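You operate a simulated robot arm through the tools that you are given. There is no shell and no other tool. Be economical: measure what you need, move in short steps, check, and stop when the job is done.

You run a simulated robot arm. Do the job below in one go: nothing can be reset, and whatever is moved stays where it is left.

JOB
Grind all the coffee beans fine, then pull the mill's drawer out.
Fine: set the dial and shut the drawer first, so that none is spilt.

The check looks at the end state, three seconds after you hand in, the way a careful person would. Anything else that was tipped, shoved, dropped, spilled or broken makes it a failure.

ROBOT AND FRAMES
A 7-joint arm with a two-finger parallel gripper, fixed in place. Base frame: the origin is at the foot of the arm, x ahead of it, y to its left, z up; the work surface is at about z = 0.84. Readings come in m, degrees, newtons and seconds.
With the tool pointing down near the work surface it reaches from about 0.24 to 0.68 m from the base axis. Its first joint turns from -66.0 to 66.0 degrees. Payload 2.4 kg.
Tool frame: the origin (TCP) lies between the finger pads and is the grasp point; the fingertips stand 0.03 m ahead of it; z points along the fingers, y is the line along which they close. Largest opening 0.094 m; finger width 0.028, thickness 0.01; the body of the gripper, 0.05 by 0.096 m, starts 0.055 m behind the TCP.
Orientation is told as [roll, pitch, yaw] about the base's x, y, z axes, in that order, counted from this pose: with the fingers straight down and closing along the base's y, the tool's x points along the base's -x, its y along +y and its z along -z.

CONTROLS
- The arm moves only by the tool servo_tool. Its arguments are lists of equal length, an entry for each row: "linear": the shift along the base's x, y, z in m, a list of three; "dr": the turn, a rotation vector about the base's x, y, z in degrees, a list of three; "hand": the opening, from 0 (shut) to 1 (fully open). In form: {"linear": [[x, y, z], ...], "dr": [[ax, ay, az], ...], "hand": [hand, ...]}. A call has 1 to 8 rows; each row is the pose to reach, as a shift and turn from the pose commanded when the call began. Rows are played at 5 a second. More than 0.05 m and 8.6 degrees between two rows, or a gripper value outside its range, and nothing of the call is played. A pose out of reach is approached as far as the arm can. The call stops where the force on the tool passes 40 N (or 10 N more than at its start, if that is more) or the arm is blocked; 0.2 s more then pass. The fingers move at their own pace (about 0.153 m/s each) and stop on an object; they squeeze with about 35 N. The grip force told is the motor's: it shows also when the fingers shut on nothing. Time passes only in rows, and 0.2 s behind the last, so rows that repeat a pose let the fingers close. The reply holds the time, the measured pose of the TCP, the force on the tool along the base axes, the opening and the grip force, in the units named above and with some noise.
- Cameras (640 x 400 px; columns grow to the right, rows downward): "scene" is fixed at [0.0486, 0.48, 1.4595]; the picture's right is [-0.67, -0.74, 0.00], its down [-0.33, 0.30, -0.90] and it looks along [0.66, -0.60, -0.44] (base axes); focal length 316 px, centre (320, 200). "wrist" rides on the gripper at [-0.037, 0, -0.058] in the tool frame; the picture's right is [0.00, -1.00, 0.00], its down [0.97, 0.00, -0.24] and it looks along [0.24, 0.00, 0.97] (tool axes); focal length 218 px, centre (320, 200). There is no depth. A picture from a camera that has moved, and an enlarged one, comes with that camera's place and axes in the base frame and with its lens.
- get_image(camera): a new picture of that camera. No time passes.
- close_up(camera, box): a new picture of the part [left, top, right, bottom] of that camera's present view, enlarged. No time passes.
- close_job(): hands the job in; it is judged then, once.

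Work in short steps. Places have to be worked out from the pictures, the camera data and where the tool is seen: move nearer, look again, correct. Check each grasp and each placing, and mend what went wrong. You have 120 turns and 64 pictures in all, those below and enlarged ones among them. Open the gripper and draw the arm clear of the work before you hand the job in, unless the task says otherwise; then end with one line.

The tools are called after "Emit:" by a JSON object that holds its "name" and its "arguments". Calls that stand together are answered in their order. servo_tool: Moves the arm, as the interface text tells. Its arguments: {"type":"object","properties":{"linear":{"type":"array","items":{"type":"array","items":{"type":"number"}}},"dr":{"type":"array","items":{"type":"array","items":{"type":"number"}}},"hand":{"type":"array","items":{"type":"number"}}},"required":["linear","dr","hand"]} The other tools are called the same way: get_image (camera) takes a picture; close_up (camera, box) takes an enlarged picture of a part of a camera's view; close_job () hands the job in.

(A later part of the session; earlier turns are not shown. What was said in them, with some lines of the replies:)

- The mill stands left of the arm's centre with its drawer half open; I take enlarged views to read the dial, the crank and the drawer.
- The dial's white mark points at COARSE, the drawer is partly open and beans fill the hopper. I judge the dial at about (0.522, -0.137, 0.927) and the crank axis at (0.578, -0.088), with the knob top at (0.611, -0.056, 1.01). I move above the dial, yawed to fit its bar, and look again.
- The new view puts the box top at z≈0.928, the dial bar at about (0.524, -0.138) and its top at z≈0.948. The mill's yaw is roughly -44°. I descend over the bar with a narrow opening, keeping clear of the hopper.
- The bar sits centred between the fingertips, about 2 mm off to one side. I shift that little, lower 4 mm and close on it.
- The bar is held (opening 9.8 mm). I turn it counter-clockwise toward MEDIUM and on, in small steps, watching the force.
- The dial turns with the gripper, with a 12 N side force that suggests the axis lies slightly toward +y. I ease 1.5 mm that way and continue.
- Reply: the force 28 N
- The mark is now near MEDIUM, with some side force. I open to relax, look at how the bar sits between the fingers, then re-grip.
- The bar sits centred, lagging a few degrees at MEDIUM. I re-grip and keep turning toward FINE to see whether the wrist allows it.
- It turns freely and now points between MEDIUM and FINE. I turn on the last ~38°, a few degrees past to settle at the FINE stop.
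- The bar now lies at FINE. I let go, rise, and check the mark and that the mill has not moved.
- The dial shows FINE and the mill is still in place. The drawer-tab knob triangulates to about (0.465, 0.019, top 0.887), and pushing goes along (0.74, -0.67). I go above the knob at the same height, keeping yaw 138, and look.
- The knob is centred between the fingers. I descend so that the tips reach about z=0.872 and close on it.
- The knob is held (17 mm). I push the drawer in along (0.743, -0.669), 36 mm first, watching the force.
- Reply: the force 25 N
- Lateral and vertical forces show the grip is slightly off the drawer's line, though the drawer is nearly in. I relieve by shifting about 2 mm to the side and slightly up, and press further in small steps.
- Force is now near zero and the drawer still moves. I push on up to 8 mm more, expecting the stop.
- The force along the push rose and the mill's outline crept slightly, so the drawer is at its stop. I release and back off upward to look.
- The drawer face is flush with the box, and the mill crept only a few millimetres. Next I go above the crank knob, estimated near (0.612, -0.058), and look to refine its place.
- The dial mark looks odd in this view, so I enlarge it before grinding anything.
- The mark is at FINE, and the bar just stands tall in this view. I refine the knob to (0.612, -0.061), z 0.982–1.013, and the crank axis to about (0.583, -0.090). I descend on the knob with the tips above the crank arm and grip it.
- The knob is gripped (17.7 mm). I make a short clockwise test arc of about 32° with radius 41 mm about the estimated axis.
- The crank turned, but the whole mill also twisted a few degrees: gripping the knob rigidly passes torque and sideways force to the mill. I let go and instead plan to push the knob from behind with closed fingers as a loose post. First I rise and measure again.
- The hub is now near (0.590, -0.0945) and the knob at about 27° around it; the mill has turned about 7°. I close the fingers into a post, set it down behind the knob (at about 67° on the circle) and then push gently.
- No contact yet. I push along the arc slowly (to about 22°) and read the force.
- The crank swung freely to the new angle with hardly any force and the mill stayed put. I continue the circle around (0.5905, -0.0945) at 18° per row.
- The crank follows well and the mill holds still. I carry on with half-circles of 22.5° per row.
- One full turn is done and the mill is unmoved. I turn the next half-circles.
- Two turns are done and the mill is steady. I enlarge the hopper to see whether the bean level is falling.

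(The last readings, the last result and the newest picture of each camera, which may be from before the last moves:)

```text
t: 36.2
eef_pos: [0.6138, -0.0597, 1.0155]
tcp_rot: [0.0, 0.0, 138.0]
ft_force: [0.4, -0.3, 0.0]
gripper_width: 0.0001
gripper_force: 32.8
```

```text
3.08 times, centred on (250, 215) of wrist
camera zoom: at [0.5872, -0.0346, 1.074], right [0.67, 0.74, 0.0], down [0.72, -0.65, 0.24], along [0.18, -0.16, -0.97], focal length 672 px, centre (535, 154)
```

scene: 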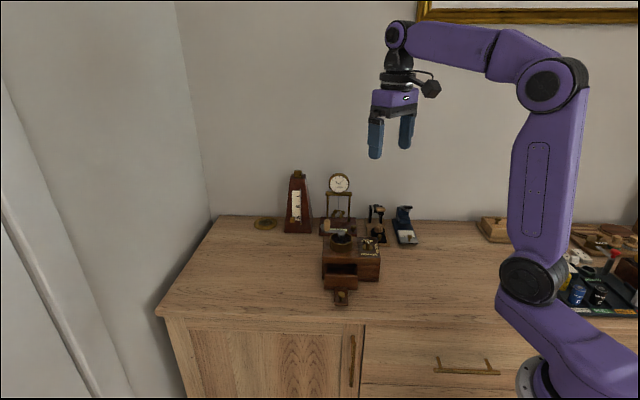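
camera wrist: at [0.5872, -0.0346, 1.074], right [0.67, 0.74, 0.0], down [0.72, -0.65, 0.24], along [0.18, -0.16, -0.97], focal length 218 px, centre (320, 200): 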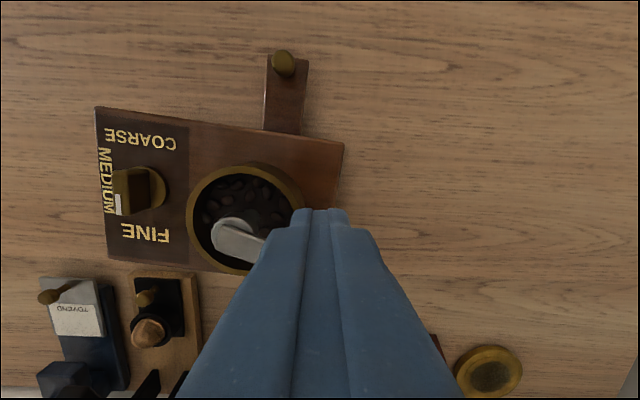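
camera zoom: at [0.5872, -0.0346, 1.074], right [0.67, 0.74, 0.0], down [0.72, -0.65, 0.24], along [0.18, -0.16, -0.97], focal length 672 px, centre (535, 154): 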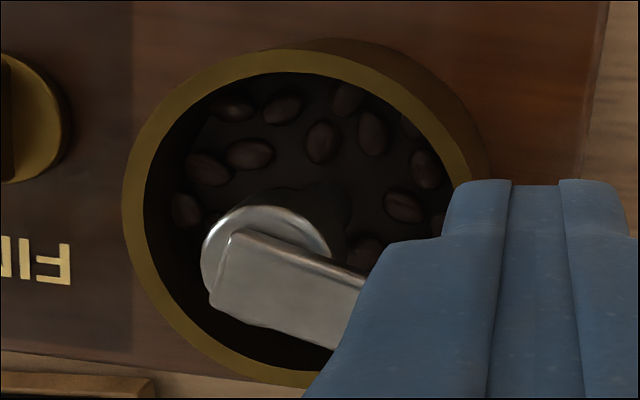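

The beans lie deeper than before, so grinding is working. I do two more turns and compare the same view.

Emit:
{"name": "servo_tool", "arguments": {"linear": [[0.0115, -0.0116, 0], [0.0177, -0.0268, 0], [0.0177, -0.0432, 0], [0.0113, -0.0583, 0], [-0.0003, -0.0698, 0], [-0.0155, -0.076, 0], [-0.0319, -0.076, 0], [-0.047, -0.0696, 0]], "dr": [[0, 0, 0], [0, 0, 0], [0, 0, 0], [0, 0, 0], [0, 0, 0], [0, 0, 0], [0, 0, 0], [0, 0, 0]], "hand": [0, 0, 0, 0, 0, 0, 0, 0]}}

Emit:
{"name": "servo_tool", "arguments": {"linear": [[-0.0115, 0.0116, 0], [-0.0177, 0.0268, 0], [-0.0177, 0.0432, 0], [-0.0113, 0.0583, 0], [0.0003, 0.0698, 0], [0.0155, 0.076, 0], [0.0319, 0.076, 0], [0.047, 0.0696, 0]], "dr": [[0, 0, 0], [0, 0, 0], [0, 0, 0], [0, 0, 0], [0, 0, 0], [0, 0, 0], [0, 0, 0], [0, 0, 0]], "hand": [0, 0, 0, 0, 0, 0, 0, 0]}}

Emit:
{"name": "servo_tool", "arguments": {"linear": [[0.0115, -0.0116, 0], [0.0177, -0.0268, 0], [0.0177, -0.0432, 0], [0.0113, -0.0583, 0], [-0.0003, -0.0698, 0], [-0.0155, -0.076, 0], [-0.0319, -0.076, 0], [-0.047, -0.0696, 0]], "dr": [[0, 0, 0], [0, 0, 0], [0, 0, 0], [0, 0, 0], [0, 0, 0], [0, 0, 0], [0, 0, 0], [0, 0, 0]], "hand": [0, 0, 0, 0, 0, 0, 0, 0]}}

Emit:
{"name": "servo_tool", "arguments": {"linear": [[-0.0115, 0.0116, 0], [-0.0177, 0.0268, 0], [-0.0177, 0.0432, 0], [-0.0113, 0.0583, 0], [0.0003, 0.0698, 0], [0.0155, 0.076, 0], [0.0319, 0.076, 0], [0.047, 0.0696, 0]], "dr": [[0, 0, 0], [0, 0, 0], [0, 0, 0], [0, 0, 0], [0, 0, 0], [0, 0, 0], [0, 0, 0], [0, 0, 0]], "hand": [0, 0, 0, 0, 0, 0, 0, 0]}}

Emit:
{"name": "close_up", "arguments": {"camera": "wrist", "box": [80, 50, 360, 280]}}

```text
t: 38.0
eef_pos: [0.5666, -0.1288, 1.0169]
tcp_rot: [0.0, 0.0, 138.0]
ft_force: [0.5, -0.4, 1.0]
gripper_width: 0.0001
gripper_force: 33.1
```

```text
t: 39.8
eef_pos: [0.6142, -0.0595, 1.0154]
tcp_rot: [0.0, 0.1, 138.0]
ft_force: [-0.2, 0.3, 0.7]
gripper_width: 0.0
gripper_force: 33.4
```

```text
t: 41.6
eef_pos: [0.5668, -0.1287, 1.015]
tcp_rot: [0.0, 0.0, 138.0]
ft_force: [0.5, 0.1, 0.0]
gripper_width: 0.0
gripper_force: 33.1
```

```text
t: 43.4
eef_pos: [0.613, -0.059, 1.0139]
tcp_rot: [-0.1, 0.0, 138.0]
ft_force: [-0.6, -0.6, -0.2]
gripper_width: 0.0
gripper_force: 33.3
```

```text
1.74 times, centred on (220, 165) of wrist
camera zoom: at [0.5871, -0.0332, 1.0722], right [0.67, 0.74, 0.0], down [0.72, -0.65, 0.24], along [0.18, -0.16, -0.97], focal length 380 px, centre (494, 261)
```

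zoom: 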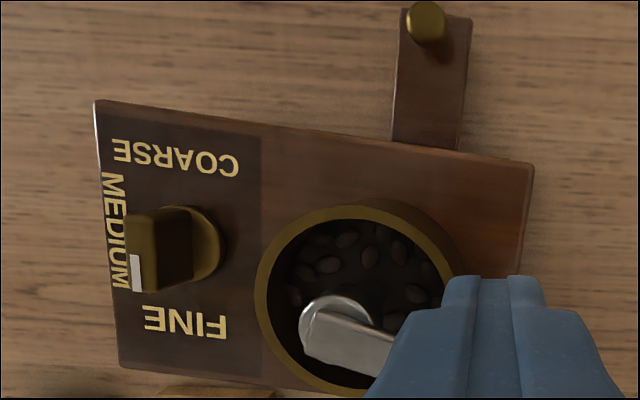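

Four turns are done and the mill is stable; beans still remain but sit lower. I turn four more.

Emit:
{"name": "servo_tool", "arguments": {"linear": [[0.0115, -0.0116, 0], [0.0177, -0.0268, 0], [0.0177, -0.0432, 0], [0.0113, -0.0583, 0], [-0.0003, -0.0698, 0], [-0.0155, -0.076, 0], [-0.0319, -0.076, 0], [-0.047, -0.0696, 0]], "dr": [[0, 0, 0], [0, 0, 0], [0, 0, 0], [0, 0, 0], [0, 0, 0], [0, 0, 0], [0, 0, 0], [0, 0, 0]], "hand": [0, 0, 0, 0, 0, 0, 0, 0]}}

Emit:
{"name": "servo_tool", "arguments": {"linear": [[-0.0115, 0.0116, 0], [-0.0177, 0.0268, 0], [-0.0177, 0.0432, 0], [-0.0113, 0.0583, 0], [0.0003, 0.0698, 0], [0.0155, 0.076, 0], [0.0319, 0.076, 0], [0.047, 0.0696, 0]], "dr": [[0, 0, 0], [0, 0, 0], [0, 0, 0], [0, 0, 0], [0, 0, 0], [0, 0, 0], [0, 0, 0], [0, 0, 0]], "hand": [0, 0, 0, 0, 0, 0, 0, 0]}}

Emit:
{"name": "servo_tool", "arguments": {"linear": [[0.0115, -0.0116, 0], [0.0177, -0.0268, 0], [0.0177, -0.0432, 0], [0.0113, -0.0583, 0], [-0.0003, -0.0698, 0], [-0.0155, -0.076, 0], [-0.0319, -0.076, 0], [-0.047, -0.0696, 0]], "dr": [[0, 0, 0], [0, 0, 0], [0, 0, 0], [0, 0, 0], [0, 0, 0], [0, 0, 0], [0, 0, 0], [0, 0, 0]], "hand": [0, 0, 0, 0, 0, 0, 0, 0]}}

Emit:
{"name": "servo_tool", "arguments": {"linear": [[-0.0115, 0.0116, 0], [-0.0177, 0.0268, 0], [-0.0177, 0.0432, 0], [-0.0113, 0.0583, 0], [0.0003, 0.0698, 0], [0.0155, 0.076, 0], [0.0319, 0.076, 0], [0.047, 0.0696, 0]], "dr": [[0, 0, 0], [0, 0, 0], [0, 0, 0], [0, 0, 0], [0, 0, 0], [0, 0, 0], [0, 0, 0], [0, 0, 0]], "hand": [0, 0, 0, 0, 0, 0, 0, 0]}}

Emit:
{"name": "servo_tool", "arguments": {"linear": [[0.0115, -0.0116, 0], [0.0177, -0.0268, 0], [0.0177, -0.0432, 0], [0.0113, -0.0583, 0], [-0.0003, -0.0698, 0], [-0.0155, -0.076, 0], [-0.0319, -0.076, 0], [-0.047, -0.0696, 0]], "dr": [[0, 0, 0], [0, 0, 0], [0, 0, 0], [0, 0, 0], [0, 0, 0], [0, 0, 0], [0, 0, 0], [0, 0, 0]], "hand": [0, 0, 0, 0, 0, 0, 0, 0]}}

Emit:
{"name": "servo_tool", "arguments": {"linear": [[-0.0115, 0.0116, 0], [-0.0177, 0.0268, 0], [-0.0177, 0.0432, 0], [-0.0113, 0.0583, 0], [0.0003, 0.0698, 0], [0.0155, 0.076, 0], [0.0319, 0.076, 0], [0.047, 0.0696, 0]], "dr": [[0, 0, 0], [0, 0, 0], [0, 0, 0], [0, 0, 0], [0, 0, 0], [0, 0, 0], [0, 0, 0], [0, 0, 0]], "hand": [0, 0, 0, 0, 0, 0, 0, 0]}}

Emit:
{"name": "servo_tool", "arguments": {"linear": [[0.0115, -0.0116, 0], [0.0177, -0.0268, 0], [0.0177, -0.0432, 0], [0.0113, -0.0583, 0], [-0.0003, -0.0698, 0], [-0.0155, -0.076, 0], [-0.0319, -0.076, 0], [-0.047, -0.0696, 0]], "dr": [[0, 0, 0], [0, 0, 0], [0, 0, 0], [0, 0, 0], [0, 0, 0], [0, 0, 0], [0, 0, 0], [0, 0, 0]], "hand": [0, 0, 0, 0, 0, 0, 0, 0]}}

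Emit:
{"name": "servo_tool", "arguments": {"linear": [[-0.0115, 0.0116, 0], [-0.0177, 0.0268, 0], [-0.0177, 0.0432, 0], [-0.0113, 0.0583, 0], [0.0003, 0.0698, 0], [0.0155, 0.076, 0], [0.0319, 0.076, 0], [0.047, 0.0696, 0]], "dr": [[0, 0, 0], [0, 0, 0], [0, 0, 0], [0, 0, 0], [0, 0, 0], [0, 0, 0], [0, 0, 0], [0, 0, 0]], "hand": [0, 0, 0, 0, 0, 0, 0, 0]}}

Emit:
{"name": "close_up", "arguments": {"camera": "wrist", "box": [80, 50, 360, 280]}}

```text
t: 45.2
eef_pos: [0.5648, -0.1289, 1.0149]
tcp_rot: [0.0, 0.0, 138.0]
ft_force: [0.0, -0.1, -0.1]
gripper_width: 0.0001
gripper_force: 33.2
```

```text
t: 47.0
eef_pos: [0.6137, -0.0619, 1.0149]
tcp_rot: [0.1, 0.0, 138.0]
ft_force: [0.2, -0.2, 0.1]
gripper_width: 0.0
gripper_force: 32.7
```

```text
t: 48.8
eef_pos: [0.565, -0.1296, 1.0147]
tcp_rot: [0.0, -0.1, 138.0]
ft_force: [0.1, 0.4, 0.4]
gripper_width: 0.0
gripper_force: 32.8
```

```text
t: 50.6
eef_pos: [0.6137, -0.0595, 1.0139]
tcp_rot: [0.0, 0.0, 138.0]
ft_force: [-0.4, -0.7, -0.7]
gripper_width: 0.0001
gripper_force: 33.0
```

```text
t: 52.4
eef_pos: [0.567, -0.1284, 1.0154]
tcp_rot: [0.0, 0.0, 138.0]
ft_force: [-0.2, 0.1, 1.1]
gripper_width: 0.0002
gripper_force: 33.2
```

```text
t: 54.2
eef_pos: [0.6136, -0.0609, 1.0148]
tcp_rot: [0.0, -0.1, 138.1]
ft_force: [-0.6, -0.1, -1.1]
gripper_width: 0.0
gripper_force: 33.1
```

```text
t: 56.0
eef_pos: [0.568, -0.1308, 1.015]
tcp_rot: [0.0, 0.1, 138.0]
ft_force: [-0.5, -0.8, 0.7]
gripper_width: 0.0
gripper_force: 32.5
```

```text
t: 57.8
eef_pos: [0.6136, -0.06, 1.0156]
tcp_rot: [0.0, 0.0, 137.9]
ft_force: [-0.9, 0.6, 0.6]
gripper_width: 0.0
gripper_force: 33.1
```

```text
1.74 times, centred on (220, 165) of wrist
camera zoom: at [0.5874, -0.0338, 1.0732], right [0.67, 0.74, 0.0], down [0.72, -0.65, 0.24], along [0.18, -0.16, -0.97], focal length 380 px, centre (494, 261)
```

zoom: 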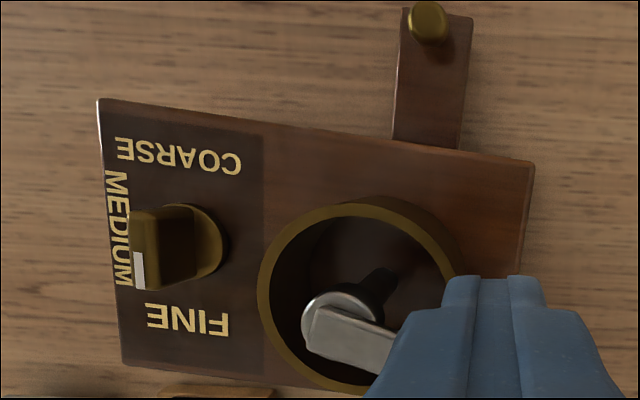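

The hopper now looks empty in the visible part. I add two more turns for safety, then rise and check the whole hopper.

Emit:
{"name": "servo_tool", "arguments": {"linear": [[0.0115, -0.0116, 0], [0.0177, -0.0268, 0], [0.0177, -0.0432, 0], [0.0113, -0.0583, 0], [-0.0003, -0.0698, 0], [-0.0155, -0.076, 0], [-0.0319, -0.076, 0], [-0.047, -0.0696, 0]], "dr": [[0, 0, 0], [0, 0, 0], [0, 0, 0], [0, 0, 0], [0, 0, 0], [0, 0, 0], [0, 0, 0], [0, 0, 0]], "hand": [0, 0, 0, 0, 0, 0, 0, 0]}}

Emit:
{"name": "servo_tool", "arguments": {"linear": [[-0.0115, 0.0116, 0], [-0.0177, 0.0268, 0], [-0.0177, 0.0432, 0], [-0.0113, 0.0583, 0], [0.0003, 0.0698, 0], [0.0155, 0.076, 0], [0.0319, 0.076, 0], [0.047, 0.0696, 0]], "dr": [[0, 0, 0], [0, 0, 0], [0, 0, 0], [0, 0, 0], [0, 0, 0], [0, 0, 0], [0, 0, 0], [0, 0, 0]], "hand": [0, 0, 0, 0, 0, 0, 0, 0]}}

Emit:
{"name": "servo_tool", "arguments": {"linear": [[0.0115, -0.0116, 0], [0.0177, -0.0268, 0], [0.0177, -0.0432, 0], [0.0113, -0.0583, 0], [-0.0003, -0.0698, 0], [-0.0155, -0.076, 0], [-0.0319, -0.076, 0], [-0.047, -0.0696, 0]], "dr": [[0, 0, 0], [0, 0, 0], [0, 0, 0], [0, 0, 0], [0, 0, 0], [0, 0, 0], [0, 0, 0], [0, 0, 0]], "hand": [0, 0, 0, 0, 0, 0, 0, 0]}}

Emit:
{"name": "servo_tool", "arguments": {"linear": [[-0.0115, 0.0116, 0], [-0.0177, 0.0268, 0], [-0.0177, 0.0432, 0], [-0.0113, 0.0583, 0], [0.0003, 0.0698, 0], [0.0155, 0.076, 0], [0.0319, 0.076, 0], [0.047, 0.0696, 0]], "dr": [[0, 0, 0], [0, 0, 0], [0, 0, 0], [0, 0, 0], [0, 0, 0], [0, 0, 0], [0, 0, 0], [0, 0, 0]], "hand": [0, 0, 0, 0, 0, 0, 0, 0]}}

Emit:
{"name": "servo_tool", "arguments": {"linear": [[0, 0, 0.04], [0, 0, 0.085], [-0.015, 0.015, 0.085], [-0.04, 0.035, 0.085], [-0.04, 0.035, 0.085]], "dr": [[0, 0, 0], [0, 0, 0], [0, 0, 0], [0, 0, 0], [0, 0, 0]], "hand": [0, 0, 0.2, 0.5, 0.7]}}

Emit:
{"name": "get_image", "arguments": {"camera": "wrist"}}

Emit:
{"name": "close_up", "arguments": {"camera": "scene", "box": [290, 180, 410, 310]}}

```text
t: 59.6
eef_pos: [0.5674, -0.1298, 1.0146]
tcp_rot: [0.0, 0.0, 138.1]
ft_force: [-0.2, -0.1, 0.0]
gripper_width: 0.0
gripper_force: 33.0
```

```text
t: 61.4
eef_pos: [0.6132, -0.0587, 1.0142]
tcp_rot: [0.0, 0.1, 138.0]
ft_force: [-0.4, -0.6, -0.1]
gripper_width: 0.0
gripper_force: 32.7
```

```text
t: 63.2
eef_pos: [0.566, -0.1307, 1.0155]
tcp_rot: [0.0, 0.1, 138.0]
ft_force: [-0.4, 0.2, -0.4]
gripper_width: 0.0
gripper_force: 32.8
```

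```text
t: 65.0
eef_pos: [0.6148, -0.059, 1.0154]
tcp_rot: [0.0, 0.1, 138.1]
ft_force: [-0.2, 0.0, 0.6]
gripper_width: 0.0002
gripper_force: 33.1
```

```text
t: 66.2
eef_pos: [0.576, -0.0237, 1.1005]
tcp_rot: [0.0, 0.0, 138.0]
ft_force: [-0.2, -0.1, -0.3]
gripper_width: 0.066
gripper_force: 0.0
```

```text
22 pictures are left
camera wrist: at [0.5481, 0.0014, 1.1584], right [0.67, 0.74, 0.0], down [0.72, -0.65, 0.24], along [0.18, -0.16, -0.97], focal length 218 px, centre (320, 200)
```

wrist: 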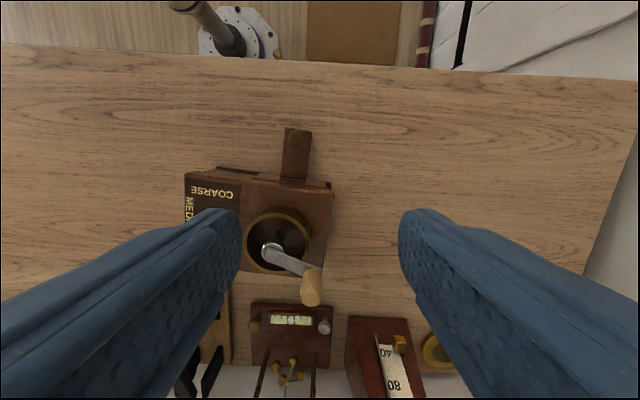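

```text
3.08 times, centred on (350, 245) of scene
camera zoom: at [0.0486, 0.4801, 1.4595], right [-0.67, -0.74, 0.0], down [-0.33, 0.3, -0.9], along [0.66, -0.6, -0.44], focal length 973 px, centre (228, 62)
```

zoom: 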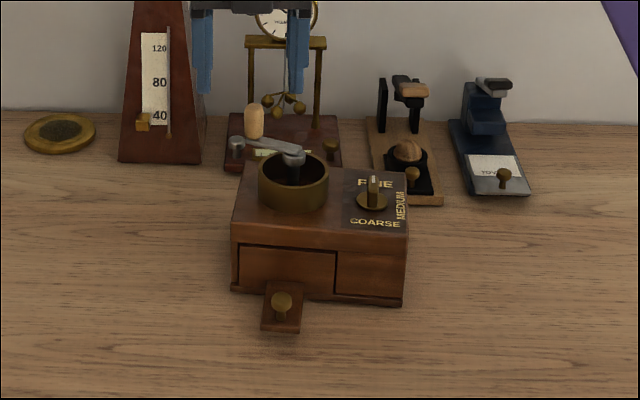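

The hopper appears empty, the drawer is still shut and nothing is spilt. I enlarge the hopper once to be sure.

Emit:
{"name": "close_up", "arguments": {"camera": "wrist", "box": [180, 110, 360, 310]}}

```text
2.00 times, centred on (270, 210) of wrist
camera zoom: at [0.5481, 0.0014, 1.1584], right [0.67, 0.74, 0.0], down [0.72, -0.65, 0.24], along [0.18, -0.16, -0.97], focal length 436 px, centre (420, 180)
```

zoom: 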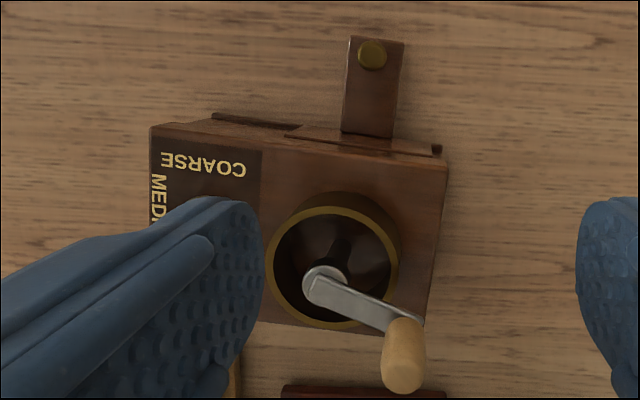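

The hopper is empty. The drawer knob is now near (0.5205, -0.013) and the pull direction about (-0.63, 0.78). To avoid twisting the mill, I use the closed fingers as a post set between knob and drawer face. I line up above that gap and look.

Emit:
{"name": "servo_tool", "arguments": {"linear": [[-0.02, -0.005, 0], [-0.039, -0.0095, 0], [-0.039, -0.0095, -0.035], [-0.039, -0.0095, -0.07], [-0.039, -0.0095, -0.105], [-0.039, -0.0095, -0.135], [-0.039, -0.0095, -0.135]], "dr": [[0, 0, -4], [0, 0, -8.5], [0, 0, -8.5], [0, 0, -8.5], [0, 0, -8.5], [0, 0, -8.5], [0, 0, -8.5]], "hand": [0, 0, 0, 0, 0, 0, 0]}}

Emit:
{"name": "get_image", "arguments": {"camera": "wrist"}}

Emit:
{"name": "close_up", "arguments": {"camera": "scene", "box": [290, 180, 410, 310]}}

```text
t: 67.8
eef_pos: [0.5349, -0.0352, 0.964]
tcp_rot: [0.0, 0.1, 129.5]
ft_force: [0.2, -0.4, -0.2]
gripper_width: 0.0
gripper_force: 33.4
```

```text
19 pictures are left
camera wrist: at [0.512, -0.0052, 1.0223], right [0.77, 0.64, 0.0], down [0.62, -0.75, 0.24], along [0.15, -0.19, -0.97], focal length 218 px, centre (320, 200)
```

wrist: 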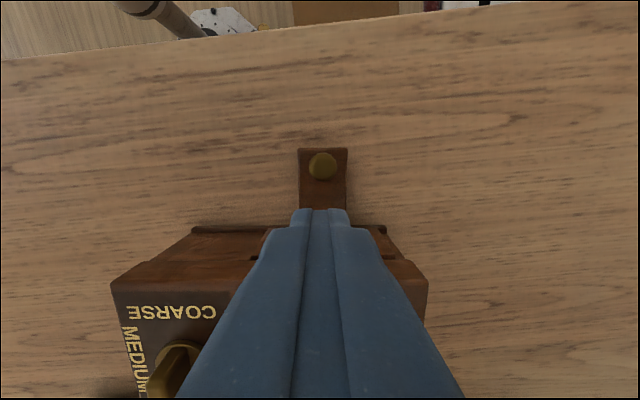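

```text
3.08 times, centred on (350, 245) of scene
camera zoom: at [0.0486, 0.48, 1.4595], right [-0.67, -0.74, 0.0], down [-0.33, 0.3, -0.9], along [0.66, -0.6, -0.44], focal length 973 px, centre (228, 62)
```

zoom: 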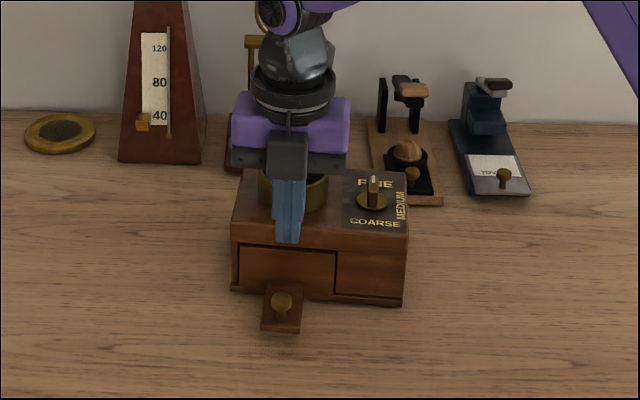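

The tool is squared to the mill, 26 mm behind the knob and clear of the box face by about 13 mm. I lower it until the tips are at about z=0.874.

Emit:
{"name": "servo_tool", "arguments": {"linear": [[0, 0, -0.02], [0, 0, -0.04], [0, 0, -0.054], [0, 0, -0.06], [0, 0, -0.06]], "dr": [[0, 0, 0], [0, 0, 0], [0, 0, 0], [0, 0, 0], [0, 0, 0]], "hand": [0, 0, 0, 0, 0]}}

Emit:
{"name": "close_up", "arguments": {"camera": "scene", "box": [290, 180, 410, 310]}}

```text
t: 69.0
eef_pos: [0.5357, -0.0353, 0.9055]
tcp_rot: [0.0, 0.0, 129.5]
ft_force: [0.0, 0.4, -0.2]
gripper_width: 0.0001
gripper_force: 33.3
```

```text
3.08 times, centred on (350, 245) of scene
camera zoom: at [0.0486, 0.48, 1.4595], right [-0.67, -0.74, 0.0], down [-0.33, 0.3, -0.9], along [0.66, -0.6, -0.44], focal length 973 px, centre (228, 62)
```

zoom: 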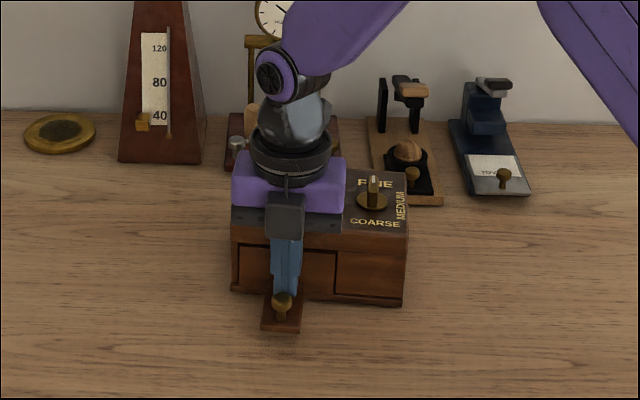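

No contact on the way down. I draw the post outward along (-0.636, 0.772), about 34 mm, slowly.

Emit:
{"name": "servo_tool", "arguments": {"linear": [[-0.0025, 0.0031, 0], [-0.0051, 0.0062, 0], [-0.0076, 0.0093, 0], [-0.0102, 0.0124, 0], [-0.0127, 0.0154, 0], [-0.0153, 0.0185, 0], [-0.0184, 0.0224, 0], [-0.0216, 0.0262, 0]], "dr": [[0, 0, 0], [0, 0, 0], [0, 0, 0], [0, 0, 0], [0, 0, 0], [0, 0, 0], [0, 0, 0], [0, 0, 0]], "hand": [0, 0, 0, 0, 0, 0, 0, 0]}}

Emit:
{"name": "close_up", "arguments": {"camera": "scene", "box": [290, 180, 410, 310]}}

```text
t: 70.8
eef_pos: [0.5136, -0.0073, 0.9057]
tcp_rot: [0.0, 0.0, 129.5]
ft_force: [0.4, -0.1, -0.5]
gripper_width: 0.0
gripper_force: 32.5
```

```text
3.08 times, centred on (350, 245) of scene
camera zoom: at [0.0486, 0.48, 1.4595], right [-0.67, -0.74, 0.0], down [-0.33, 0.3, -0.9], along [0.66, -0.6, -0.44], focal length 973 px, centre (228, 62)
```

zoom: 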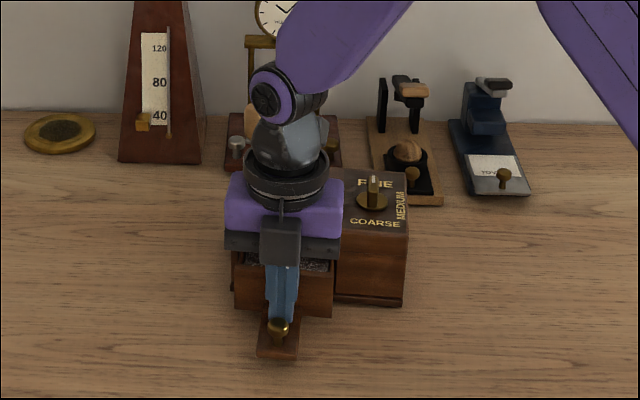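

The drawer slides out with grounds in it, and the mill stays still. I pull about 22 mm more, watching for the stop.

Emit:
{"name": "servo_tool", "arguments": {"linear": [[-0.0025, 0.0031, 0], [-0.0051, 0.0062, 0], [-0.0076, 0.0093, 0], [-0.0102, 0.0124, 0], [-0.0121, 0.0147, 0], [-0.014, 0.017, 0]], "dr": [[0, 0, 0], [0, 0, 0], [0, 0, 0], [0, 0, 0], [0, 0, 0], [0, 0, 0]], "hand": [0, 0, 0, 0, 0, 0]}}

Emit:
{"name": "close_up", "arguments": {"camera": "scene", "box": [290, 180, 410, 310]}}

```text
t: 72.2
eef_pos: [0.4993, 0.0106, 0.9048]
tcp_rot: [0.0, 0.0, 129.6]
ft_force: [0.2, 0.0, -0.5]
gripper_width: 0.0
gripper_force: 33.1
```

```text
3.08 times, centred on (350, 245) of scene
camera zoom: at [0.0486, 0.48, 1.4595], right [-0.67, -0.74, 0.0], down [-0.33, 0.3, -0.9], along [0.66, -0.6, -0.44], focal length 973 px, centre (228, 62)
```

zoom: 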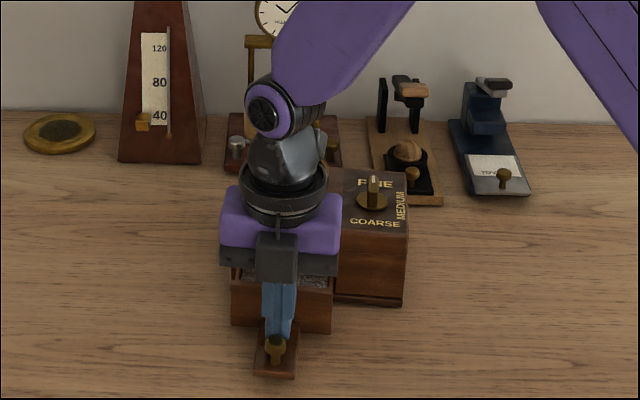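

The drawer is out by about 50 mm, comparable to its first state. I rise straight up and look at how far it is out relative to its length.

Emit:
{"name": "servo_tool", "arguments": {"linear": [[0.001, -0.0012, 0.03], [0.001, -0.0012, 0.07], [0.001, -0.0012, 0.11], [0.001, -0.0012, 0.15], [0.001, -0.0012, 0.19], [0.001, -0.0012, 0.19]], "dr": [[0, 0, 0], [0, 0, 0], [0, 0, 0], [0, 0, 0], [0, 0, 0], [0, 0, 0]], "hand": [0, 0, 0, 0.3, 0.7, 0.9]}}

Emit:
{"name": "get_image", "arguments": {"camera": "wrist"}}

Emit:
{"name": "close_up", "arguments": {"camera": "scene", "box": [290, 180, 410, 310]}}

```text
t: 73.6
eef_pos: [0.4995, 0.0077, 1.0972]
tcp_rot: [0.0, -0.1, 129.6]
ft_force: [0.5, -0.3, -0.1]
gripper_width: 0.0843
gripper_force: 0.1
```

```text
14 pictures are left
camera wrist: at [0.4775, 0.0371, 1.1556], right [0.77, 0.64, 0.0], down [0.62, -0.75, 0.24], along [0.15, -0.19, -0.97], focal length 218 px, centre (320, 200)
```

wrist: 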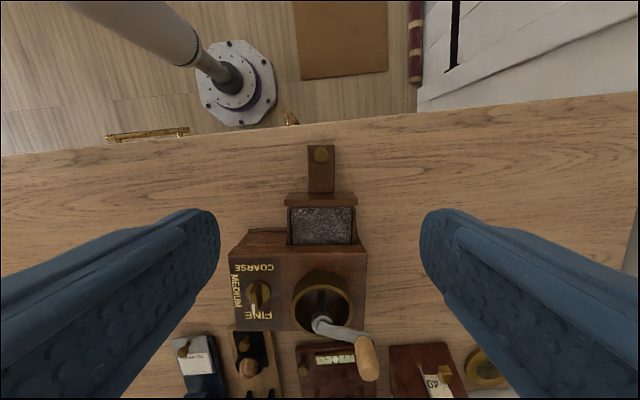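

```text
3.08 times, centred on (350, 245) of scene
camera zoom: at [0.0486, 0.48, 1.4595], right [-0.67, -0.74, 0.0], down [-0.33, 0.3, -0.9], along [0.66, -0.6, -0.44], focal length 973 px, centre (228, 62)
```

zoom: 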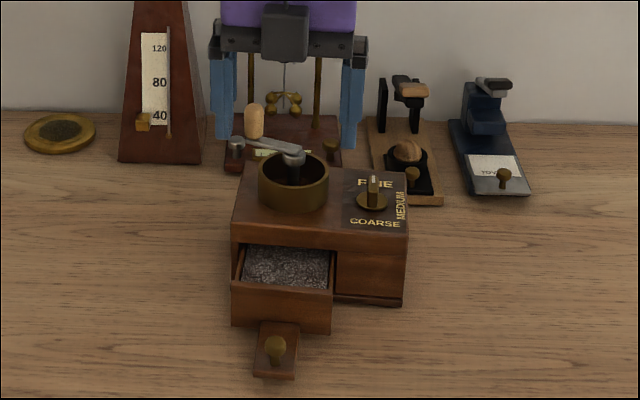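

The drawer is out with all the grounds in it, dial at FINE and nothing spilt. It's about as far out as at the start (~54 mm), so I pull a little more to make it clearly out. I close the fingers and go back down the same way.

Emit:
{"name": "servo_tool", "arguments": {"linear": [[0, 0, 0], [0, 0, 0], [0, 0, 0], [0, 0, -0.05], [0, 0, -0.1], [0, 0, -0.145], [0, 0, -0.18], [0, 0, -0.19]], "dr": [[0, 0, 0], [0, 0, 0], [0, 0, 0], [0, 0, 0], [0, 0, 0], [0, 0, 0], [0, 0, 0], [0, 0, 0]], "hand": [0, 0, 0, 0, 0, 0, 0, 0]}}

Emit:
{"name": "servo_tool", "arguments": {"linear": [[-0.0013, 0.0015, 0], [-0.0025, 0.0031, 0], [-0.0038, 0.0046, 0], [-0.0051, 0.0062, 0], [-0.0051, 0.0062, 0]], "dr": [[0, 0, 0], [0, 0, 0], [0, 0, 0], [0, 0, 0], [0, 0, 0]], "hand": [0, 0, 0, 0, 0]}}

Emit:
{"name": "close_up", "arguments": {"camera": "scene", "box": [290, 180, 410, 310]}}

```text
t: 75.4
eef_pos: [0.4996, 0.0063, 0.9058]
tcp_rot: [0.0, 0.0, 129.5]
ft_force: [0.1, 0.1, -0.4]
gripper_width: 0.0002
gripper_force: 32.8
```

```text
t: 76.6
eef_pos: [0.4938, 0.0135, 0.9043]
tcp_rot: [0.0, 0.0, 129.4]
ft_force: [0.4, -0.1, -0.9]
gripper_width: 0.0
gripper_force: 33.3
```

```text
3.08 times, centred on (350, 245) of scene
camera zoom: at [0.0486, 0.48, 1.4595], right [-0.67, -0.74, 0.0], down [-0.33, 0.3, -0.9], along [0.66, -0.6, -0.44], focal length 973 px, centre (228, 62)
```

zoom: 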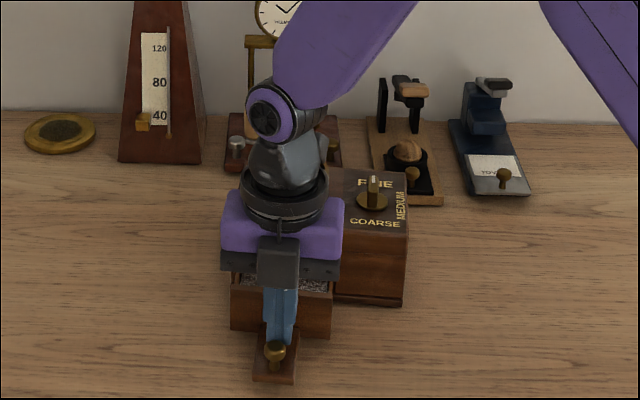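

Still free, and the mill is unmoved. I pull another 6 mm.

Emit:
{"name": "servo_tool", "arguments": {"linear": [[-0.0013, 0.0015, 0], [-0.0025, 0.0031, 0], [-0.0038, 0.0046, 0], [-0.0038, 0.0046, 0]], "dr": [[0, 0, 0], [0, 0, 0], [0, 0, 0], [0, 0, 0]], "hand": [0, 0, 0, 0]}}

Emit:
{"name": "close_up", "arguments": {"camera": "scene", "box": [290, 180, 410, 310]}}

```text
t: 77.6
eef_pos: [0.4907, 0.0165, 0.9062]
tcp_rot: [0.0, 0.1, 129.4]
ft_force: [4.8, -9.0, 2.3]
gripper_width: 0.0
gripper_force: 32.7
```

```text
3.08 times, centred on (350, 245) of scene
camera zoom: at [0.0487, 0.4798, 1.4596], right [-0.67, -0.74, 0.0], down [-0.33, 0.3, -0.9], along [0.66, -0.6, -0.44], focal length 973 px, centre (228, 62)
```

zoom: 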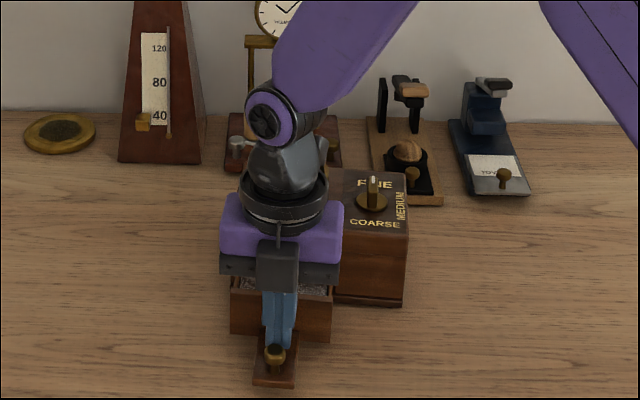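

The force rose to about 10 N, so the drawer has reached its stop, fully out, with the mill still in place. I ease back, rise clear with the gripper open, and check.

Emit:
{"name": "servo_tool", "arguments": {"linear": [[0.0022, -0.0026, 0], [0.0022, -0.0026, 0.04], [0.0022, -0.0026, 0.085], [0.0022, -0.0026, 0.13], [0.0022, -0.0026, 0.175], [-0.03, 0.02, 0.2], [-0.06, 0.04, 0.22], [-0.06, 0.04, 0.22]], "dr": [[0, 0, 0], [0, 0, 0], [0, 0, 0], [0, 0, 0], [0, 0, 0], [0, 0, 0], [0, 0, 0], [0, 0, 0]], "hand": [0, 0, 0, 0, 0.3, 0.6, 0.9, 0.9]}}

Emit:
{"name": "get_image", "arguments": {"camera": "scene"}}

Emit:
{"name": "close_up", "arguments": {"camera": "scene", "box": [290, 180, 410, 310]}}

```text
t: 79.4
eef_pos: [0.4287, 0.0572, 1.1265]
tcp_rot: [-0.1, 0.0, 129.5]
ft_force: [0.0, 0.5, -0.9]
gripper_width: 0.0847
gripper_force: 0.2
```

```text
10 pictures are left
```

scene: 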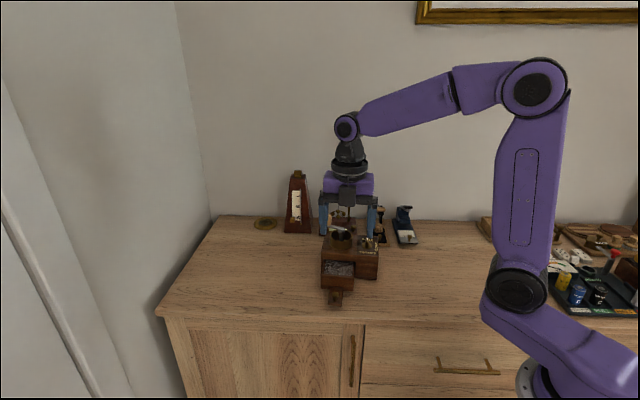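

```text
3.08 times, centred on (350, 245) of scene
camera zoom: at [0.0486, 0.4801, 1.4595], right [-0.67, -0.74, 0.0], down [-0.33, 0.3, -0.9], along [0.66, -0.6, -0.44], focal length 973 px, centre (228, 62)
```

zoom: 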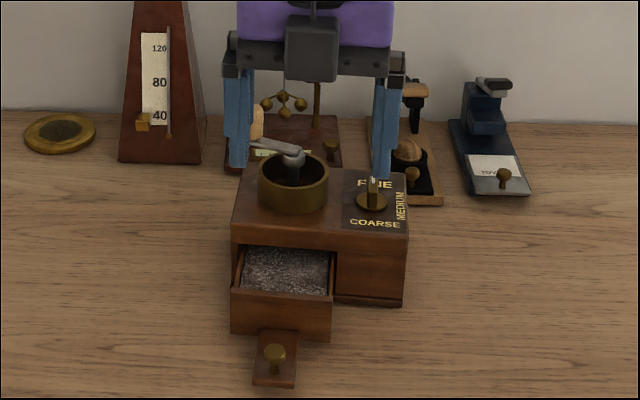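

The drawer is fully out with the fine grounds in it, the hopper is empty and the dial is on FINE. The neighbouring things stand untouched and the arm is clear, so I hand in.

Emit:
{"name": "close_job", "arguments": {}}

```text
The job is handed in.
```

I set the dial to FINE, shut the drawer, ground all the beans with no spill seen, and pulled the drawer out to its stop; while I did this the mill shifted about a centimetre and turned about 7 degrees.
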